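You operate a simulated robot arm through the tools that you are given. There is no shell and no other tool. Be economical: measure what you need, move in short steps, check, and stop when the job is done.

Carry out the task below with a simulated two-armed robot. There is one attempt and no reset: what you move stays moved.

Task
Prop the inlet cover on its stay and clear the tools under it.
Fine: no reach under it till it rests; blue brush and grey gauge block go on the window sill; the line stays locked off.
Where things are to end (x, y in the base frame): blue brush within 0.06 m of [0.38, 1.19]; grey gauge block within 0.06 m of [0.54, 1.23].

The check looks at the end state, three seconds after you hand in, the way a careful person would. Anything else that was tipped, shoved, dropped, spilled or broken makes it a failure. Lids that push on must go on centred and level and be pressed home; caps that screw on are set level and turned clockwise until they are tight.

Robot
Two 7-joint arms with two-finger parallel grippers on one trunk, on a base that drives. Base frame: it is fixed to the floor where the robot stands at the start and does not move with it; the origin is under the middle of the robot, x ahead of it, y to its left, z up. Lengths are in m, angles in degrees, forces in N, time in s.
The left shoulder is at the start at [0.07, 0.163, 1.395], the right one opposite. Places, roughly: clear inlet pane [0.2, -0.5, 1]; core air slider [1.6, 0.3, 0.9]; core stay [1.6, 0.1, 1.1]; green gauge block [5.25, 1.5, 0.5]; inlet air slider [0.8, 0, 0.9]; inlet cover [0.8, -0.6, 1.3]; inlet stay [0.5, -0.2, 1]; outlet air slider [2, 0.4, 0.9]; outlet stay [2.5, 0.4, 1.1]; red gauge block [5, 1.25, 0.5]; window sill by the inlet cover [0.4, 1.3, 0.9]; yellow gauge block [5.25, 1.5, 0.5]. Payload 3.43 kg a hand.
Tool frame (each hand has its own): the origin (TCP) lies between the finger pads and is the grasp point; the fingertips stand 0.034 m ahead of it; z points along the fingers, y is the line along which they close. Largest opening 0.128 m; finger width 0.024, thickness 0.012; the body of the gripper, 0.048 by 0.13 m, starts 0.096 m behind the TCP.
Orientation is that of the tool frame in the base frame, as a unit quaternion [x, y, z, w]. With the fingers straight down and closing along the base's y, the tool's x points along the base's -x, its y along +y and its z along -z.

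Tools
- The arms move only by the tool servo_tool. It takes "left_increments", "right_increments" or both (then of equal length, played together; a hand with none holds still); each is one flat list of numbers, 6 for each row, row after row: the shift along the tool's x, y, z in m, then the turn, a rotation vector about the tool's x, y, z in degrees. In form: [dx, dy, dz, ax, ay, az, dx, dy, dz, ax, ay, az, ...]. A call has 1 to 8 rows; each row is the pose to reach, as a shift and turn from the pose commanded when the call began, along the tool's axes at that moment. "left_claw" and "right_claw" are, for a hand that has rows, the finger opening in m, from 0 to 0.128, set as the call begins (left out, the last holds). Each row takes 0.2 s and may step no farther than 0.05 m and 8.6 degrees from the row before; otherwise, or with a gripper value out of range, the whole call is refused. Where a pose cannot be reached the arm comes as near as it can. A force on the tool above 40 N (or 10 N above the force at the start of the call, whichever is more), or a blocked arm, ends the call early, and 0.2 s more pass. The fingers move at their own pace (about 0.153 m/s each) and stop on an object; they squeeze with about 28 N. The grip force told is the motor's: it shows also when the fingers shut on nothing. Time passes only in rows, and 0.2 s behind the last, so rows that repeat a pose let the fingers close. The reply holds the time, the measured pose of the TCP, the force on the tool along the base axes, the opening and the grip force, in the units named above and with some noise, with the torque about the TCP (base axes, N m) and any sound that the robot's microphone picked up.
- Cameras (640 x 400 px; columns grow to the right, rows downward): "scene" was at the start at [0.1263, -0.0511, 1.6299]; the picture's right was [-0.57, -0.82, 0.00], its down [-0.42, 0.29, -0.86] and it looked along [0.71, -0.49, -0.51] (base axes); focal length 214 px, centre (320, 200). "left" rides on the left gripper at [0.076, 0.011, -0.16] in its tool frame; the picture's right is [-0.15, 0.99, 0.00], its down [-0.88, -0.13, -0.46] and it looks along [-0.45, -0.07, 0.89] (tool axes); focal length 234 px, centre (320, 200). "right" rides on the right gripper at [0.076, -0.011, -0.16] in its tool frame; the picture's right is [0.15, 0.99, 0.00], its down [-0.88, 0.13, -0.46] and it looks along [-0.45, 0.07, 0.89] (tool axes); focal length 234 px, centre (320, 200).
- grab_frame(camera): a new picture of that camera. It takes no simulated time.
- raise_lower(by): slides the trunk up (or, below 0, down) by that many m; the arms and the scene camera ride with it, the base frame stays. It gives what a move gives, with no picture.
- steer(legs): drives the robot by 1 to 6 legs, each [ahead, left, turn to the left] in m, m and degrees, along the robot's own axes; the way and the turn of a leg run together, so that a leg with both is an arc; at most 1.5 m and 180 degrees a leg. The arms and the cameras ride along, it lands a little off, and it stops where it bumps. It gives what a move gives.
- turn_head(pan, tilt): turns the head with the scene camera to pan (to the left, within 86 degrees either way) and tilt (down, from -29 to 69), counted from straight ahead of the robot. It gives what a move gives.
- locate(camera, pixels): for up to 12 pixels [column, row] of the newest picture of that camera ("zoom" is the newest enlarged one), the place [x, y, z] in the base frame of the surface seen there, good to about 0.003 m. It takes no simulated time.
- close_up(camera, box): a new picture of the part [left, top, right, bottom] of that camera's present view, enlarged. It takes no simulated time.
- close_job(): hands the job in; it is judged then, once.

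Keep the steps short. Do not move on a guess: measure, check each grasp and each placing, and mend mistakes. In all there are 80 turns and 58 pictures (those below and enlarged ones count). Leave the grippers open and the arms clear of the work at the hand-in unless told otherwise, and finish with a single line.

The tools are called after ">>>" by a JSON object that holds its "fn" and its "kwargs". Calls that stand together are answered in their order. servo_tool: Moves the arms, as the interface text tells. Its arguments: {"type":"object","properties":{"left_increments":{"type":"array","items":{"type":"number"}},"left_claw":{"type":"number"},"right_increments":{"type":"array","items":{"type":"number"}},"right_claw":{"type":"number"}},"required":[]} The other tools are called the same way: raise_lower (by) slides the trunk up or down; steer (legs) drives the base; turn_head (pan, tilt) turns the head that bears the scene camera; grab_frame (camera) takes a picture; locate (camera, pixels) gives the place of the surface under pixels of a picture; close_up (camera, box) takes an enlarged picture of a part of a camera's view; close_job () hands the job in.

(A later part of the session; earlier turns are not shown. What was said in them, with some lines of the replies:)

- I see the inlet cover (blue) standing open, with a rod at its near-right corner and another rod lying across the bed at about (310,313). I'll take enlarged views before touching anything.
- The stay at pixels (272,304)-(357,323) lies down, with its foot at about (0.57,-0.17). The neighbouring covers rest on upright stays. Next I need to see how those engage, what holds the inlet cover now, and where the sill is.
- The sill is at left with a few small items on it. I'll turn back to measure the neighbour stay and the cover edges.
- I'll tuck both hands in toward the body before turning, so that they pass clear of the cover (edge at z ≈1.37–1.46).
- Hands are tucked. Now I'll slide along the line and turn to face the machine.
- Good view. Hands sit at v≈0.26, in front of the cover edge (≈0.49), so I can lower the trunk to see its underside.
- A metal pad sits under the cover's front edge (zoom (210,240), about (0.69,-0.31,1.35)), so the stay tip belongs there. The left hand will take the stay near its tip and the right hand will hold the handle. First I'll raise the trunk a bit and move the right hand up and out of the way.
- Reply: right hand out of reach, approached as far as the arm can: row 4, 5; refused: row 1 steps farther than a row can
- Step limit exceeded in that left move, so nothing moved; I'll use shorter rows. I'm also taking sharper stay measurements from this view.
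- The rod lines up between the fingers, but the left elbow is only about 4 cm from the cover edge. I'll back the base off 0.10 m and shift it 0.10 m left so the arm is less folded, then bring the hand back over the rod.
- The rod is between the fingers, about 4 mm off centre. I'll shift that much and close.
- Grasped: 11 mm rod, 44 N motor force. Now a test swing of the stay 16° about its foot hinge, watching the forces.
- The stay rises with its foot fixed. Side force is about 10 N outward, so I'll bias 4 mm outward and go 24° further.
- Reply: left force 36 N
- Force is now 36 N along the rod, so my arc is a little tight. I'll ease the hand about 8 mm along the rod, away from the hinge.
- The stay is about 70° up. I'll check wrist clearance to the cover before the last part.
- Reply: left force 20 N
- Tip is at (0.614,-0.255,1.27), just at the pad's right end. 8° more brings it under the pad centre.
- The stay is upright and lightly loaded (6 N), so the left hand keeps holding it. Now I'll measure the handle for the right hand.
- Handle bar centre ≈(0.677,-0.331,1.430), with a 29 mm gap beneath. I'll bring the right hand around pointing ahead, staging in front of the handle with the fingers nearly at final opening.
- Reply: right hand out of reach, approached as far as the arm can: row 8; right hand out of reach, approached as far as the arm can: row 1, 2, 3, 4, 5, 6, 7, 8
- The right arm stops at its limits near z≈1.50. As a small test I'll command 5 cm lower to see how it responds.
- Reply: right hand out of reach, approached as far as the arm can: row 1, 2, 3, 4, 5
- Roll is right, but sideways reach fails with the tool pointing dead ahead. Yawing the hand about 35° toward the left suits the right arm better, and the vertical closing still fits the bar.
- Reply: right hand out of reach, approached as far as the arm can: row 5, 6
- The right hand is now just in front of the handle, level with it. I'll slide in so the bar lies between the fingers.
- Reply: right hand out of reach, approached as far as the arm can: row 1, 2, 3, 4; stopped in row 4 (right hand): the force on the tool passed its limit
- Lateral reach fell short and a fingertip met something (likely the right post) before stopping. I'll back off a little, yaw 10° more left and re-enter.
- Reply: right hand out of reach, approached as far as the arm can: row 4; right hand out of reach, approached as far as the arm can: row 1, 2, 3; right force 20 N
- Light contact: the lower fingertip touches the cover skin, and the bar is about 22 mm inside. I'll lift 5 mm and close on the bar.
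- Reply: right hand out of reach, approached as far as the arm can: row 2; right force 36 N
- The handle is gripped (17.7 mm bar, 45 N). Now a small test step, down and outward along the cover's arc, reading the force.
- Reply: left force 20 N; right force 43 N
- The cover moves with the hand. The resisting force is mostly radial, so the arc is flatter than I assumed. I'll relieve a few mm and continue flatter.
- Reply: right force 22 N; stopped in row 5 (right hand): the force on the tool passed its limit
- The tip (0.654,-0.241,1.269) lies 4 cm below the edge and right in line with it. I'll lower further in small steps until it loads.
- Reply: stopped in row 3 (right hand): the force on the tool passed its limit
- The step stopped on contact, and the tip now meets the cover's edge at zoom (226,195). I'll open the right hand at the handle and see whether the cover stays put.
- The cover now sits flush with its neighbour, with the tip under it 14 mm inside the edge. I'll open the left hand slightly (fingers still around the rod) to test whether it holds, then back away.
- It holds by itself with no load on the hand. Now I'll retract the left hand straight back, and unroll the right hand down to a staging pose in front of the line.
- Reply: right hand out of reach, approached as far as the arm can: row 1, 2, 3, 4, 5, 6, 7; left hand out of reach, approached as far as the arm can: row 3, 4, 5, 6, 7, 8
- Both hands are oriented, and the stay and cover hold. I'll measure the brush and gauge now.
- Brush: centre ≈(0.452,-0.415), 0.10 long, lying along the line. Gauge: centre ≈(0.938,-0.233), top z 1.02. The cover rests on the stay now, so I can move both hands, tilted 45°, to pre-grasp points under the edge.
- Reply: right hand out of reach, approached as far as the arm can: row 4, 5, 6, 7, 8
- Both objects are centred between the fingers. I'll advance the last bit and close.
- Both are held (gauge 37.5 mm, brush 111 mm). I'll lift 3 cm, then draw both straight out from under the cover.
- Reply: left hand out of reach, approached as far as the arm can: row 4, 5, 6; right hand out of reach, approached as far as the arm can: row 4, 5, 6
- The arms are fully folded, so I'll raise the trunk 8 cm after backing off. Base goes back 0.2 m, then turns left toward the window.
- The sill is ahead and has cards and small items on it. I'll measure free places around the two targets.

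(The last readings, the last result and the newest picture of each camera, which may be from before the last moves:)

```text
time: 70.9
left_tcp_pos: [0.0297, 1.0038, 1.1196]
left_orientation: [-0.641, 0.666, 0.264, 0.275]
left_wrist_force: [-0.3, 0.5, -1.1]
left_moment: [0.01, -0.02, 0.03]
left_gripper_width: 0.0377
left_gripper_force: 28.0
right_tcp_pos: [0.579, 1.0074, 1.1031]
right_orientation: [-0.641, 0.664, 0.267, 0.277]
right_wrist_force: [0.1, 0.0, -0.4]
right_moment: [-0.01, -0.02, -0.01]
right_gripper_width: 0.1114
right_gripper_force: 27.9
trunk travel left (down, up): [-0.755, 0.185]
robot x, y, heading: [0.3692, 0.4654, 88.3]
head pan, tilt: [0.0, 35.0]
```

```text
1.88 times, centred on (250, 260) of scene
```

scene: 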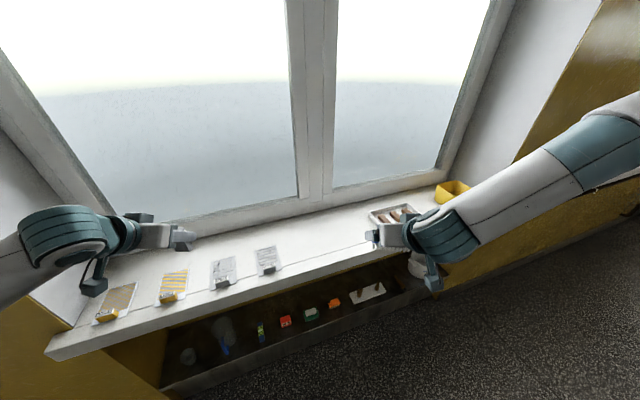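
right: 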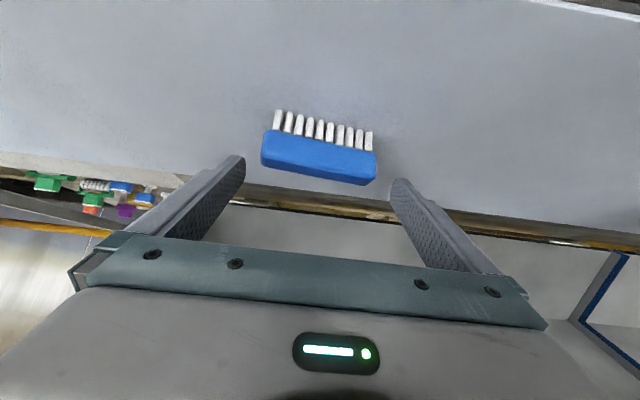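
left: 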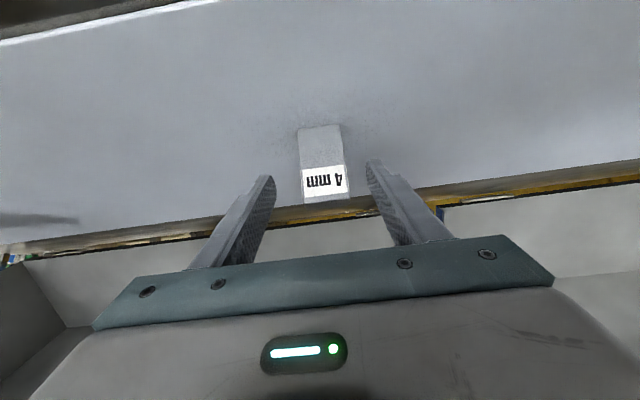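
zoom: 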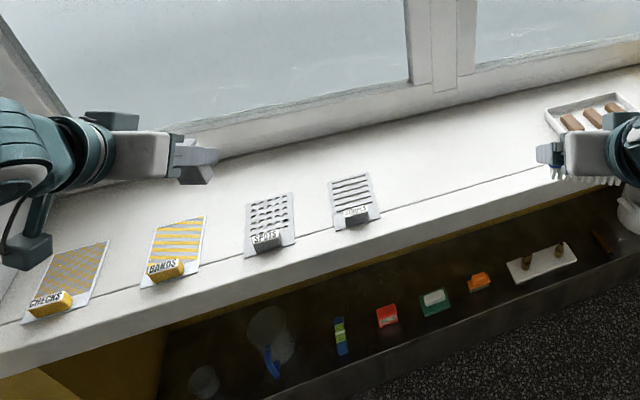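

The sill surface is at z 0.860, and both target spots are free (cards end near x≈0.24). I'll turn square to the sill and move so the right hand is above the brush target.

>>> {"fn": "steer", "kwargs": {"legs": [[0, 0, 19.7], [0.138, -0.041, 0]]}}

```text
time: 73.3
left_tcp_pos: [-0.1342, 1.0022, 1.1208]
left_orientation: [0.746, -0.545, -0.309, -0.226]
left_wrist_force: [0.6, -0.3, -1.4]
left_moment: [0.01, 0.01, 0.01]
left_gripper_width: 0.0372
left_gripper_force: 27.5
right_tcp_pos: [0.3816, 1.1893, 1.1035]
right_orientation: [0.746, -0.544, -0.311, -0.228]
right_wrist_force: [-0.4, 0.1, -1.1]
right_moment: [0.03, 0.01, 0.01]
right_gripper_width: 0.1112
right_gripper_force: 27.8
trunk travel left (down, up): [-0.755, 0.185]
robot x, y, heading: [0.3684, 0.6098, 108.2]
head pan, tilt: [0.0, 35.0]
```

Right hand is over (0.382,1.189). I'll lower the brush to 1 cm above, then settle it.

>>> {"fn": "servo_tool", "kwargs": {"right_increments": [0.0283, 0, 0.0283, 0, 0, 0, 0.0566, 0, 0.0566, 0, 0, 0, 0.0849, 0, 0.0849, 0, 0, 0, 0.1132, 0, 0.1132, 0, 0, 0, 0.133, 0, 0.133, 0, 0, 0, 0.138, 0, 0.138, 0, 0, 0, 0.141, 0, 0.141, 0, 0, 0]}}

```text
time: 74.9
left_tcp_pos: [-0.1332, 1.0018, 1.1196]
left_orientation: [0.745, -0.546, -0.308, -0.227]
left_wrist_force: [0.5, 0.4, -0.3]
left_moment: [0.02, -0.01, 0.01]
left_gripper_width: 0.0378
left_gripper_force: 27.7
right_tcp_pos: [0.4256, 1.2147, 0.9742]
right_orientation: [0.746, -0.544, -0.309, -0.226]
right_wrist_force: [0.1, 0.5, -0.3]
right_moment: [0.0, -0.01, 0.0]
right_gripper_width: 0.1113
right_gripper_force: 28.1
right hand out of reach, approached as far as the arm can: row 2, 3, 4, 5, 6, 7
trunk travel left (down, up): [-0.755, 0.185]
robot x, y, heading: [0.3664, 0.6121, 108.1]
head pan, tilt: [0.0, 35.0]
```

The arm is too folded to go lower here, so I'll shift the base 5 cm left and use the trunk for the rest of the descent.

>>> {"fn": "steer", "kwargs": {"legs": [[-0.008, 0.049, 0]]}}

>>> {"fn": "raise_lower", "kwargs": {"by": -0.066}}

```text
time: 75.8
left_tcp_pos: [-0.1731, 0.9811, 1.1212]
left_orientation: [0.745, -0.547, -0.309, -0.224]
left_wrist_force: [0.7, 0.5, -2.0]
left_moment: [-0.05, -0.02, 0.04]
left_gripper_width: 0.0375
left_gripper_force: 27.7
right_tcp_pos: [0.3861, 1.1939, 0.9728]
right_orientation: [0.745, -0.546, -0.31, -0.226]
right_wrist_force: [-0.4, -0.1, 0.1]
right_moment: [0.04, 0.03, 0.02]
right_gripper_width: 0.1116
right_gripper_force: 28.1
trunk travel left (down, up): [-0.755, 0.185]
robot x, y, heading: [0.3241, 0.5885, 108.0]
head pan, tilt: [0.0, 35.0]
```

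```text
time: 76.9
left_tcp_pos: [-0.1755, 0.981, 1.0547]
left_orientation: [0.745, -0.546, -0.309, -0.226]
left_wrist_force: [0.5, 0.6, -0.5]
left_moment: [0.01, 0.02, 0.01]
left_gripper_width: 0.0373
left_gripper_force: 27.9
right_tcp_pos: [0.3833, 1.1928, 0.9095]
right_orientation: [0.746, -0.545, -0.31, -0.226]
right_wrist_force: [-0.9, 0.3, -1.2]
right_moment: [-0.02, 0.01, -0.01]
right_gripper_width: 0.1114
right_gripper_force: 27.5
trunk travel left (down, up): [-0.689, 0.251]
robot x, y, heading: [0.3266, 0.5911, 107.8]
head pan, tilt: [0.0, 35.0]
```

>>> {"fn": "raise_lower", "kwargs": {"by": -0.005}}

>>> {"fn": "close_up", "kwargs": {"camera": "scene", "box": [260, 160, 460, 300]}}

```text
time: 77.4
left_tcp_pos: [-0.1762, 0.9796, 1.0481]
left_orientation: [0.746, -0.546, -0.308, -0.226]
left_wrist_force: [0.7, 0.5, -0.8]
left_moment: [0.03, 0.0, -0.05]
left_gripper_width: 0.0377
left_gripper_force: 28.5
right_tcp_pos: [0.3829, 1.1934, 0.9046]
right_orientation: [0.745, -0.545, -0.31, -0.227]
right_wrist_force: [-0.8, 0.0, -0.6]
right_moment: [-0.01, 0.0, -0.01]
right_gripper_width: 0.1114
right_gripper_force: 27.9
trunk travel left (down, up): [-0.684, 0.256]
robot x, y, heading: [0.323, 0.5885, 107.8]
head pan, tilt: [0.0, 35.0]
```

```text
2.86 times, centred on (360, 230) of scene
```

zoom: 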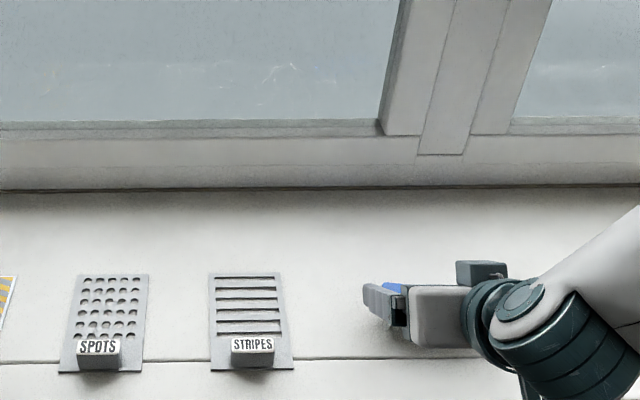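

>>> {"fn": "raise_lower", "kwargs": {"by": -0.002}}

>>> {"fn": "servo_tool", "kwargs": {"right_increments": [0, 0, 0, 0, 0, 0, 0, 0, 0, 0, 0, 0], "right_claw": 0.128}}

>>> {"fn": "servo_tool", "kwargs": {"right_increments": [-0.014, 0, -0.014, 0, 0, 0, -0.0283, 0, -0.0283, 0, 0, 0, -0.05, 0, -0.05, 0, 0, 0, -0.08, 0, -0.08, 0, 0, 0, -0.11, 0, -0.11, 0, 0, 0]}}

```text
time: 77.9
left_tcp_pos: [-0.178, 0.9794, 1.0472]
left_orientation: [0.746, -0.546, -0.308, -0.226]
left_wrist_force: [0.3, 0.0, -0.6]
left_moment: [0.03, 0.01, 0.01]
left_gripper_width: 0.0373
left_gripper_force: 28.2
right_tcp_pos: [0.3826, 1.1917, 0.9018]
right_orientation: [0.745, -0.545, -0.31, -0.227]
right_wrist_force: [-0.2, 0.0, -0.8]
right_moment: [-0.02, -0.01, 0.02]
right_gripper_width: 0.1115
right_gripper_force: 28.1
trunk travel left (down, up): [-0.682, 0.258]
robot x, y, heading: [0.3282, 0.5926, 107.6]
head pan, tilt: [0.0, 35.0]
```

```text
time: 78.5
left_tcp_pos: [-0.1776, 0.9802, 1.0472]
left_orientation: [0.746, -0.546, -0.308, -0.225]
left_wrist_force: [0.1, 0.5, 0.0]
left_moment: [-0.02, 0.01, -0.03]
left_gripper_width: 0.0378
left_gripper_force: 28.4
right_tcp_pos: [0.3832, 1.1924, 0.9021]
right_orientation: [0.745, -0.545, -0.309, -0.227]
right_wrist_force: [-0.4, -0.3, 0.9]
right_moment: [0.02, -0.01, 0.03]
right_gripper_width: 0.1282
right_gripper_force: 0.2
trunk travel left (down, up): [-0.682, 0.258]
robot x, y, heading: [0.3231, 0.592, 108.0]
head pan, tilt: [0.0, 35.0]
```

```text
time: 79.7
left_tcp_pos: [-0.1772, 0.9783, 1.0476]
left_orientation: [0.745, -0.546, -0.308, -0.226]
left_wrist_force: [0.4, 0.1, -0.4]
left_moment: [0.03, 0.02, -0.02]
left_gripper_width: 0.0373
left_gripper_force: 27.9
right_tcp_pos: [0.3818, 1.1916, 1.0582]
right_orientation: [0.746, -0.545, -0.309, -0.227]
right_wrist_force: [0.6, -0.4, -0.3]
right_moment: [0.01, -0.02, -0.02]
right_gripper_width: 0.1279
right_gripper_force: 0.0
trunk travel left (down, up): [-0.682, 0.258]
robot x, y, heading: [0.3269, 0.5889, 108.0]
head pan, tilt: [0.0, 35.0]
```

The brush is down at about (0.382,1.192). Next I'll tuck the right hand in, swing the left hand (gauge) toward the middle, then shift the base right.

>>> {"fn": "servo_tool", "kwargs": {"right_increments": [-0.0058, 0, -0.0465, 0, 5.6, 0, -0.0115, 0, -0.093, 0, 11.2, 0, -0.0173, 0, -0.1395, 0, 16.8, 0, -0.023, 0, -0.186, 0, 22.4, 0, -0.0288, 0, -0.2325, 0, 28, 0, -0.0345, 0, -0.279, 0, 33.6, 0, -0.0403, 0, -0.3255, 0, 39.2, 0, -0.046, 0, -0.372, 0, 45, 0], "left_increments": [0, -0.025, 0, 0, 0, 0, 0, -0.05, 0, 0, 0, 0, 0, -0.075, 0, 0, 0, 0, 0, -0.1, 0, 0, 0, 0, 0, -0.125, 0, 0, 0, 0, 0, -0.15, 0, 0, 0, 0, 0, -0.175, 0, 0, 0, 0, 0, -0.2, 0, 0, 0, 0]}}

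```text
time: 81.5
left_tcp_pos: [0.0141, 1.0541, 1.0467]
left_orientation: [0.746, -0.546, -0.308, -0.225]
left_wrist_force: [0.5, 0.2, -0.9]
left_moment: [-0.02, 0.0, -0.02]
left_gripper_width: 0.0374
left_gripper_force: 28.0
left hand out of reach, approached as far as the arm can: row 1, 2, 3, 4, 5, 6, 7, 8
right_tcp_pos: [0.4552, 0.9711, 1.3549]
right_orientation: [0.808, -0.59, 0.001, -0.001]
right_wrist_force: [0.1, 0.1, 0.1]
right_moment: [-0.03, 0.01, 0.01]
right_gripper_width: 0.128
right_gripper_force: 0.0
trunk travel left (down, up): [-0.682, 0.258]
robot x, y, heading: [0.3269, 0.5894, 107.9]
head pan, tilt: [0.0, 35.0]
```

>>> {"fn": "steer", "kwargs": {"legs": [[0.005, -0.555, 0]]}}

```text
time: 84.7
left_tcp_pos: [0.5388, 1.2282, 1.0464]
left_orientation: [0.747, -0.545, -0.309, -0.225]
left_wrist_force: [-0.7, -0.4, -0.7]
left_moment: [0.04, 0.01, 0.0]
left_gripper_width: 0.0377
left_gripper_force: 27.6
right_tcp_pos: [0.9811, 1.1481, 1.3549]
right_orientation: [0.808, -0.589, 0.0, -0.001]
right_wrist_force: [-0.1, -0.6, -0.2]
right_moment: [-0.01, 0.01, -0.02]
right_gripper_width: 0.1283
right_gripper_force: 0.0
trunk travel left (down, up): [-0.682, 0.258]
robot x, y, heading: [0.8516, 0.7638, 108.0]
head pan, tilt: [0.0, 35.0]
```

The gauge is over (0.539,1.228). I'll lower with the trunk to just above the sill and check.

>>> {"fn": "raise_lower", "kwargs": {"by": -0.13}}

>>> {"fn": "grab_frame", "kwargs": {"camera": "scene"}}

```text
time: 86.3
left_tcp_pos: [0.539, 1.2284, 0.9176]
left_orientation: [0.747, -0.544, -0.308, -0.225]
left_wrist_force: [-0.7, 0.1, -0.4]
left_moment: [-0.01, 0.03, -0.01]
left_gripper_width: 0.0374
left_gripper_force: 28.4
right_tcp_pos: [0.9802, 1.1475, 1.2246]
right_orientation: [0.809, -0.588, -0.001, -0.001]
right_wrist_force: [0.5, -1.0, 0.0]
right_moment: [-0.01, 0.02, 0.04]
right_gripper_width: 0.128
right_gripper_force: 0.1
trunk travel left (down, up): [-0.552, 0.388]
robot x, y, heading: [0.8502, 0.7673, 108.2]
head pan, tilt: [0.0, 35.0]
```

```text
3 pictures are left
```

scene: 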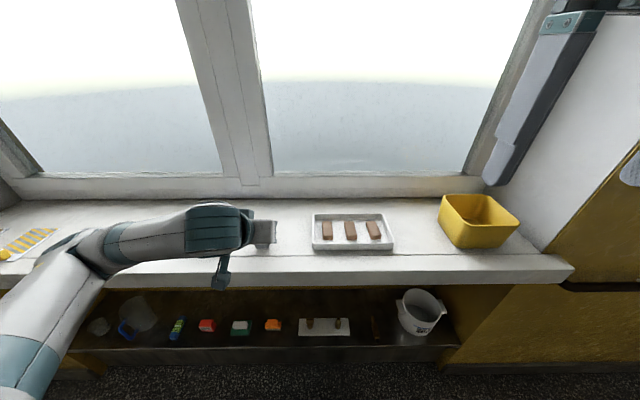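

Before going further I'll check the height of the left forearm over the brush and cards.

>>> {"fn": "locate", "kwargs": {"camera": "scene", "pixels": [[95, 245], [140, 240], [170, 240], [215, 235], [222, 280], [262, 238], [100, 275], [85, 290]]}}

```text
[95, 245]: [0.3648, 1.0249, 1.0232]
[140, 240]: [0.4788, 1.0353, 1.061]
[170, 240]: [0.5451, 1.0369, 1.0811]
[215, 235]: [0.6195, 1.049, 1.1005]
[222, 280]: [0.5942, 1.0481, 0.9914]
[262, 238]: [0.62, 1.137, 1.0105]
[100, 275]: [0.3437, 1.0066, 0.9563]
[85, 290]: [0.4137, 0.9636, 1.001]
```

The forearm and elbow are in front of the sill edge and higher than the items. I'll lower the last few millimetres and release.

>>> {"fn": "raise_lower", "kwargs": {"by": -0.005}}

>>> {"fn": "servo_tool", "kwargs": {"left_increments": [0.0007, 0, 0.0007, 0, 0, 0, 0.0014, 0, 0.0014, 0, 0, 0]}}

```text
time: 86.9
left_tcp_pos: [0.5376, 1.2286, 0.9124]
left_orientation: [0.746, -0.546, -0.308, -0.226]
left_wrist_force: [-0.7, 0.1, -0.9]
left_moment: [0.0, 0.02, 0.01]
left_gripper_width: 0.0376
left_gripper_force: 27.9
right_tcp_pos: [0.9812, 1.149, 1.2188]
right_orientation: [0.809, -0.588, 0.0, -0.001]
right_wrist_force: [0.0, 0.2, -0.5]
right_moment: [0.0, 0.01, -0.02]
right_gripper_width: 0.1281
right_gripper_force: 0.0
trunk travel left (down, up): [-0.547, 0.393]
robot x, y, heading: [0.8492, 0.7662, 108.2]
head pan, tilt: [0.0, 35.0]
```

```text
time: 87.5
left_tcp_pos: [0.5386, 1.2291, 0.9108]
left_orientation: [0.747, -0.545, -0.308, -0.225]
left_wrist_force: [0.3, 1.0, 1.3]
left_moment: [0.03, 0.01, 0.01]
left_gripper_width: 0.0375
left_gripper_force: 28.2
right_tcp_pos: [0.9813, 1.1477, 1.219]
right_orientation: [0.808, -0.589, 0.0, -0.001]
right_wrist_force: [-0.5, 1.0, -0.3]
right_moment: [0.0, -0.03, 0.01]
right_gripper_width: 0.1276
right_gripper_force: 0.1
trunk travel left (down, up): [-0.547, 0.393]
robot x, y, heading: [0.8514, 0.7636, 107.8]
head pan, tilt: [0.0, 35.0]
```

First contact felt. I'll open the left hand, then lift straight up with the trunk.

>>> {"fn": "servo_tool", "kwargs": {"left_increments": [0, 0, 0, 0, 0, 0, 0, 0, 0, 0, 0, 0], "left_claw": 0.08}}

>>> {"fn": "raise_lower", "kwargs": {"by": 0.2}}

>>> {"fn": "steer", "kwargs": {"legs": [[-0.3, 0, 0]]}}

>>> {"fn": "turn_head", "kwargs": {"pan": 28, "tilt": 30}}

>>> {"fn": "grab_frame", "kwargs": {"camera": "scene"}}

```text
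time: 88.1
left_tcp_pos: [0.5379, 1.2291, 0.9106]
left_orientation: [0.747, -0.544, -0.309, -0.224]
left_wrist_force: [-0.2, -0.3, 0.4]
left_moment: [0.02, -0.02, -0.05]
left_gripper_width: 0.0801
left_gripper_force: 0.1
right_tcp_pos: [0.982, 1.1479, 1.2192]
right_orientation: [0.809, -0.588, 0.0, -0.002]
right_wrist_force: [0.3, 0.0, 0.6]
right_moment: [0.0, -0.03, 0.04]
right_gripper_width: 0.128
right_gripper_force: 0.0
trunk travel left (down, up): [-0.547, 0.393]
robot x, y, heading: [0.8502, 0.7658, 108.2]
head pan, tilt: [0.0, 35.0]
```

```text
time: 90.2
left_tcp_pos: [0.5385, 1.2294, 1.1106]
left_orientation: [0.747, -0.544, -0.308, -0.225]
left_wrist_force: [0.8, -1.1, -0.1]
left_moment: [-0.01, -0.01, 0.0]
left_gripper_width: 0.08
left_gripper_force: 0.0
right_tcp_pos: [0.9803, 1.1486, 1.419]
right_orientation: [0.809, -0.588, 0.0, -0.001]
right_wrist_force: [-0.1, -0.2, -0.2]
right_moment: [0.01, 0.02, 0.03]
right_gripper_width: 0.1278
right_gripper_force: 0.1
trunk travel left (down, up): [-0.747, 0.193]
robot x, y, heading: [0.851, 0.7675, 107.7]
head pan, tilt: [0.0, 35.0]
```

```text
time: 92.3
left_tcp_pos: [0.6315, 0.9446, 1.1097]
left_orientation: [0.747, -0.545, -0.308, -0.225]
left_wrist_force: [-0.6, -0.2, 0.3]
left_moment: [0.02, -0.04, 0.0]
left_gripper_width: 0.0798
left_gripper_force: 0.0
right_tcp_pos: [1.0746, 0.863, 1.4201]
right_orientation: [0.808, -0.589, 0.0, 0.0]
right_wrist_force: [0.1, -0.8, -0.4]
right_moment: [-0.02, -0.02, 0.0]
right_gripper_width: 0.1278
right_gripper_force: 0.1
trunk travel left (down, up): [-0.747, 0.193]
robot x, y, heading: [0.9428, 0.4839, 108.1]
head pan, tilt: [0.0, 35.0]
```

```text
time: 93.2
left_tcp_pos: [0.6322, 0.943, 1.1097]
left_orientation: [0.747, -0.545, -0.308, -0.224]
left_wrist_force: [0.6, 0.8, -0.2]
left_moment: [0.02, 0.01, -0.01]
left_gripper_width: 0.0801
left_gripper_force: 0.1
right_tcp_pos: [1.0749, 0.8627, 1.4194]
right_orientation: [0.809, -0.588, -0.001, -0.002]
right_wrist_force: [-1.1, 0.8, -0.1]
right_moment: [-0.01, -0.03, 0.01]
right_gripper_width: 0.1281
right_gripper_force: 0.0
trunk travel left (down, up): [-0.747, 0.193]
robot x, y, heading: [0.9452, 0.4807, 108.1]
head pan, tilt: [28.0, 30.0]
```

```text
2 pictures are left
```

scene: 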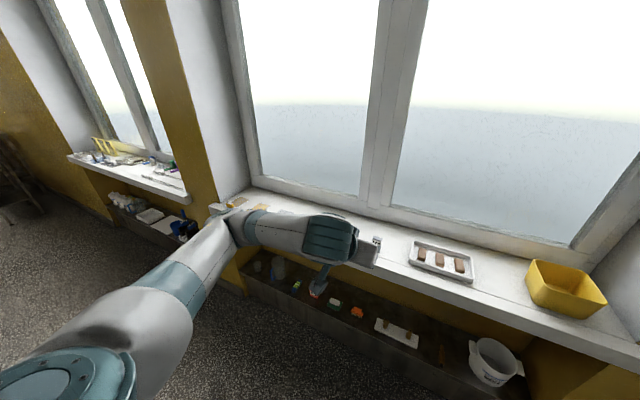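

The gauge stands at about (376,243), but the arm hides the brush. I'll turn the body right and look back left.

>>> {"fn": "locate", "kwargs": {"camera": "scene", "pixels": [[377, 243], [375, 250], [372, 262]]}}

>>> {"fn": "steer", "kwargs": {"legs": [[0, 0, -60]]}}

>>> {"fn": "turn_head", "kwargs": {"pan": 84, "tilt": 32}}

>>> {"fn": "grab_frame", "kwargs": {"camera": "scene"}}

```text
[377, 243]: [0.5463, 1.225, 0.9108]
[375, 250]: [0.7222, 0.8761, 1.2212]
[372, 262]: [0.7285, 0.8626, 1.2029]
```

```text
time: 96.3
left_tcp_pos: [1.1914, 0.9835, 1.1111]
left_orientation: [-0.374, 0.846, 0.154, 0.349]
left_wrist_force: [-1.0, 0.2, -0.4]
left_moment: [0.01, 0.0, -0.03]
left_gripper_width: 0.0803
left_gripper_force: 0.0
right_tcp_pos: [1.3411, 0.559, 1.4192]
right_orientation: [-0.404, 0.915, -0.001, 0.001]
right_wrist_force: [0.2, 0.6, 0.4]
right_moment: [0.0, 0.01, 0.0]
right_gripper_width: 0.1281
right_gripper_force: 0.1
trunk travel left (down, up): [-0.747, 0.193]
robot x, y, heading: [0.9415, 0.4784, 47.9]
head pan, tilt: [28.0, 30.0]
```

```text
time: 97.5
left_tcp_pos: [1.1912, 0.9822, 1.11]
left_orientation: [-0.374, 0.846, 0.155, 0.348]
left_wrist_force: [-0.2, 0.3, -0.3]
left_moment: [0.01, 0.02, 0.02]
left_gripper_width: 0.0798
left_gripper_force: 0.1
right_tcp_pos: [1.3403, 0.5587, 1.4195]
right_orientation: [-0.405, 0.914, 0.0, 0.002]
right_wrist_force: [0.1, 0.9, -0.6]
right_moment: [0.02, -0.01, 0.01]
right_gripper_width: 0.1281
right_gripper_force: 0.2
trunk travel left (down, up): [-0.747, 0.193]
robot x, y, heading: [0.9481, 0.4838, 48.1]
head pan, tilt: [84.0, 32.0]
```

```text
1 pictures are left
```

scene: 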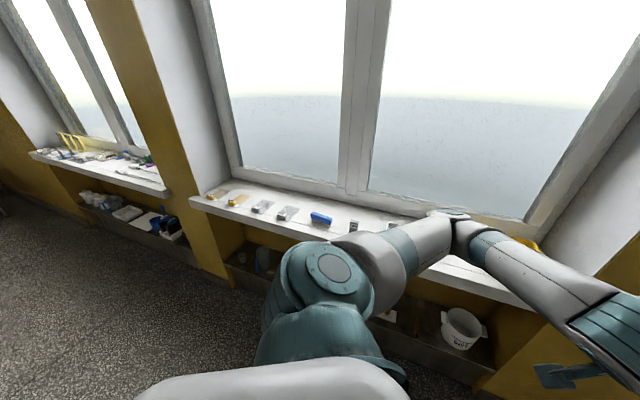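

Brush at (320,218) and gauge at (352,226) both stand on the sill. I'll confirm their positions, then use the last picture on the cover and stay.

>>> {"fn": "locate", "kwargs": {"camera": "scene", "pixels": [[320, 217], [313, 214], [328, 221], [353, 224], [286, 213]]}}

>>> {"fn": "steer", "kwargs": {"legs": [[0, 0, -58]]}}

>>> {"fn": "turn_head", "kwargs": {"pan": -86, "tilt": 25}}

>>> {"fn": "grab_frame", "kwargs": {"camera": "scene"}}

```text
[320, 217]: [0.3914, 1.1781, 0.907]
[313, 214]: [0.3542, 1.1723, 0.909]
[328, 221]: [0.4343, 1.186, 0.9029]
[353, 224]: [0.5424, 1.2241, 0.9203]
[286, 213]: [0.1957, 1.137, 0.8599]
```

```text
time: 100.5
left_tcp_pos: [1.5028, 0.5309, 1.1102]
left_orientation: [0.09, 0.92, -0.037, 0.38]
left_wrist_force: [-0.4, -0.6, -1.3]
left_moment: [-0.01, 0.02, -0.01]
left_gripper_width: 0.0801
left_gripper_force: 0.0
right_tcp_pos: [1.2171, 0.1835, 1.4184]
right_orientation: [0.096, 0.995, -0.001, 0.0]
right_wrist_force: [0.3, 0.0, 0.2]
right_moment: [-0.01, -0.04, 0.0]
right_gripper_width: 0.128
right_gripper_force: 0.1
trunk travel left (down, up): [-0.747, 0.193]
robot x, y, heading: [0.9503, 0.4856, -10.8]
head pan, tilt: [84.0, 32.0]
```

```text
time: 103.1
left_tcp_pos: [1.5022, 0.5308, 1.1099]
left_orientation: [0.089, 0.92, -0.036, 0.38]
left_wrist_force: [0.0, 0.6, -0.8]
left_moment: [0.03, 0.02, -0.03]
left_gripper_width: 0.0798
left_gripper_force: 0.1
right_tcp_pos: [1.2161, 0.1834, 1.4179]
right_orientation: [0.097, 0.995, -0.001, 0.001]
right_wrist_force: [-0.2, 0.1, 0.0]
right_moment: [0.01, -0.01, 0.01]
right_gripper_width: 0.1279
right_gripper_force: 0.0
trunk travel left (down, up): [-0.747, 0.193]
robot x, y, heading: [0.944, 0.4796, -10.9]
head pan, tilt: [-85.9, 25.0]
```

```text
0 pictures are left
```

scene: 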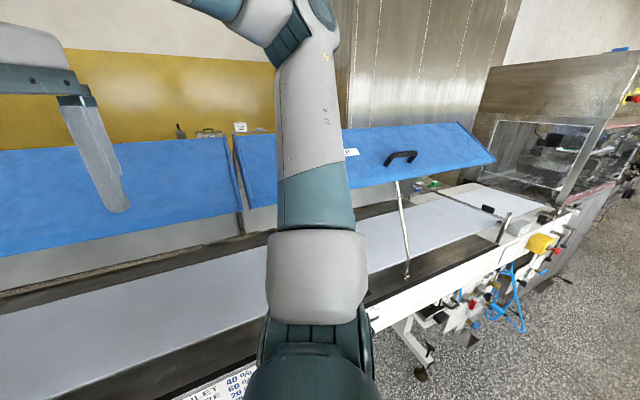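

The cover rests on its stay (tip under the edge at about (398,182)) and the belt is clear. The brush and gauge stand on the sill at their targets, both grippers are open and the arms are free, so I'll hand in.

>>> {"fn": "close_job", "kwargs": {}}

```text
The job is handed in.
```

The inlet cover rests on its stay, the blue brush and grey gauge block stand on the window sill within 0.02 m of their targets, I touched none of the line's controls, and the job is handed in.
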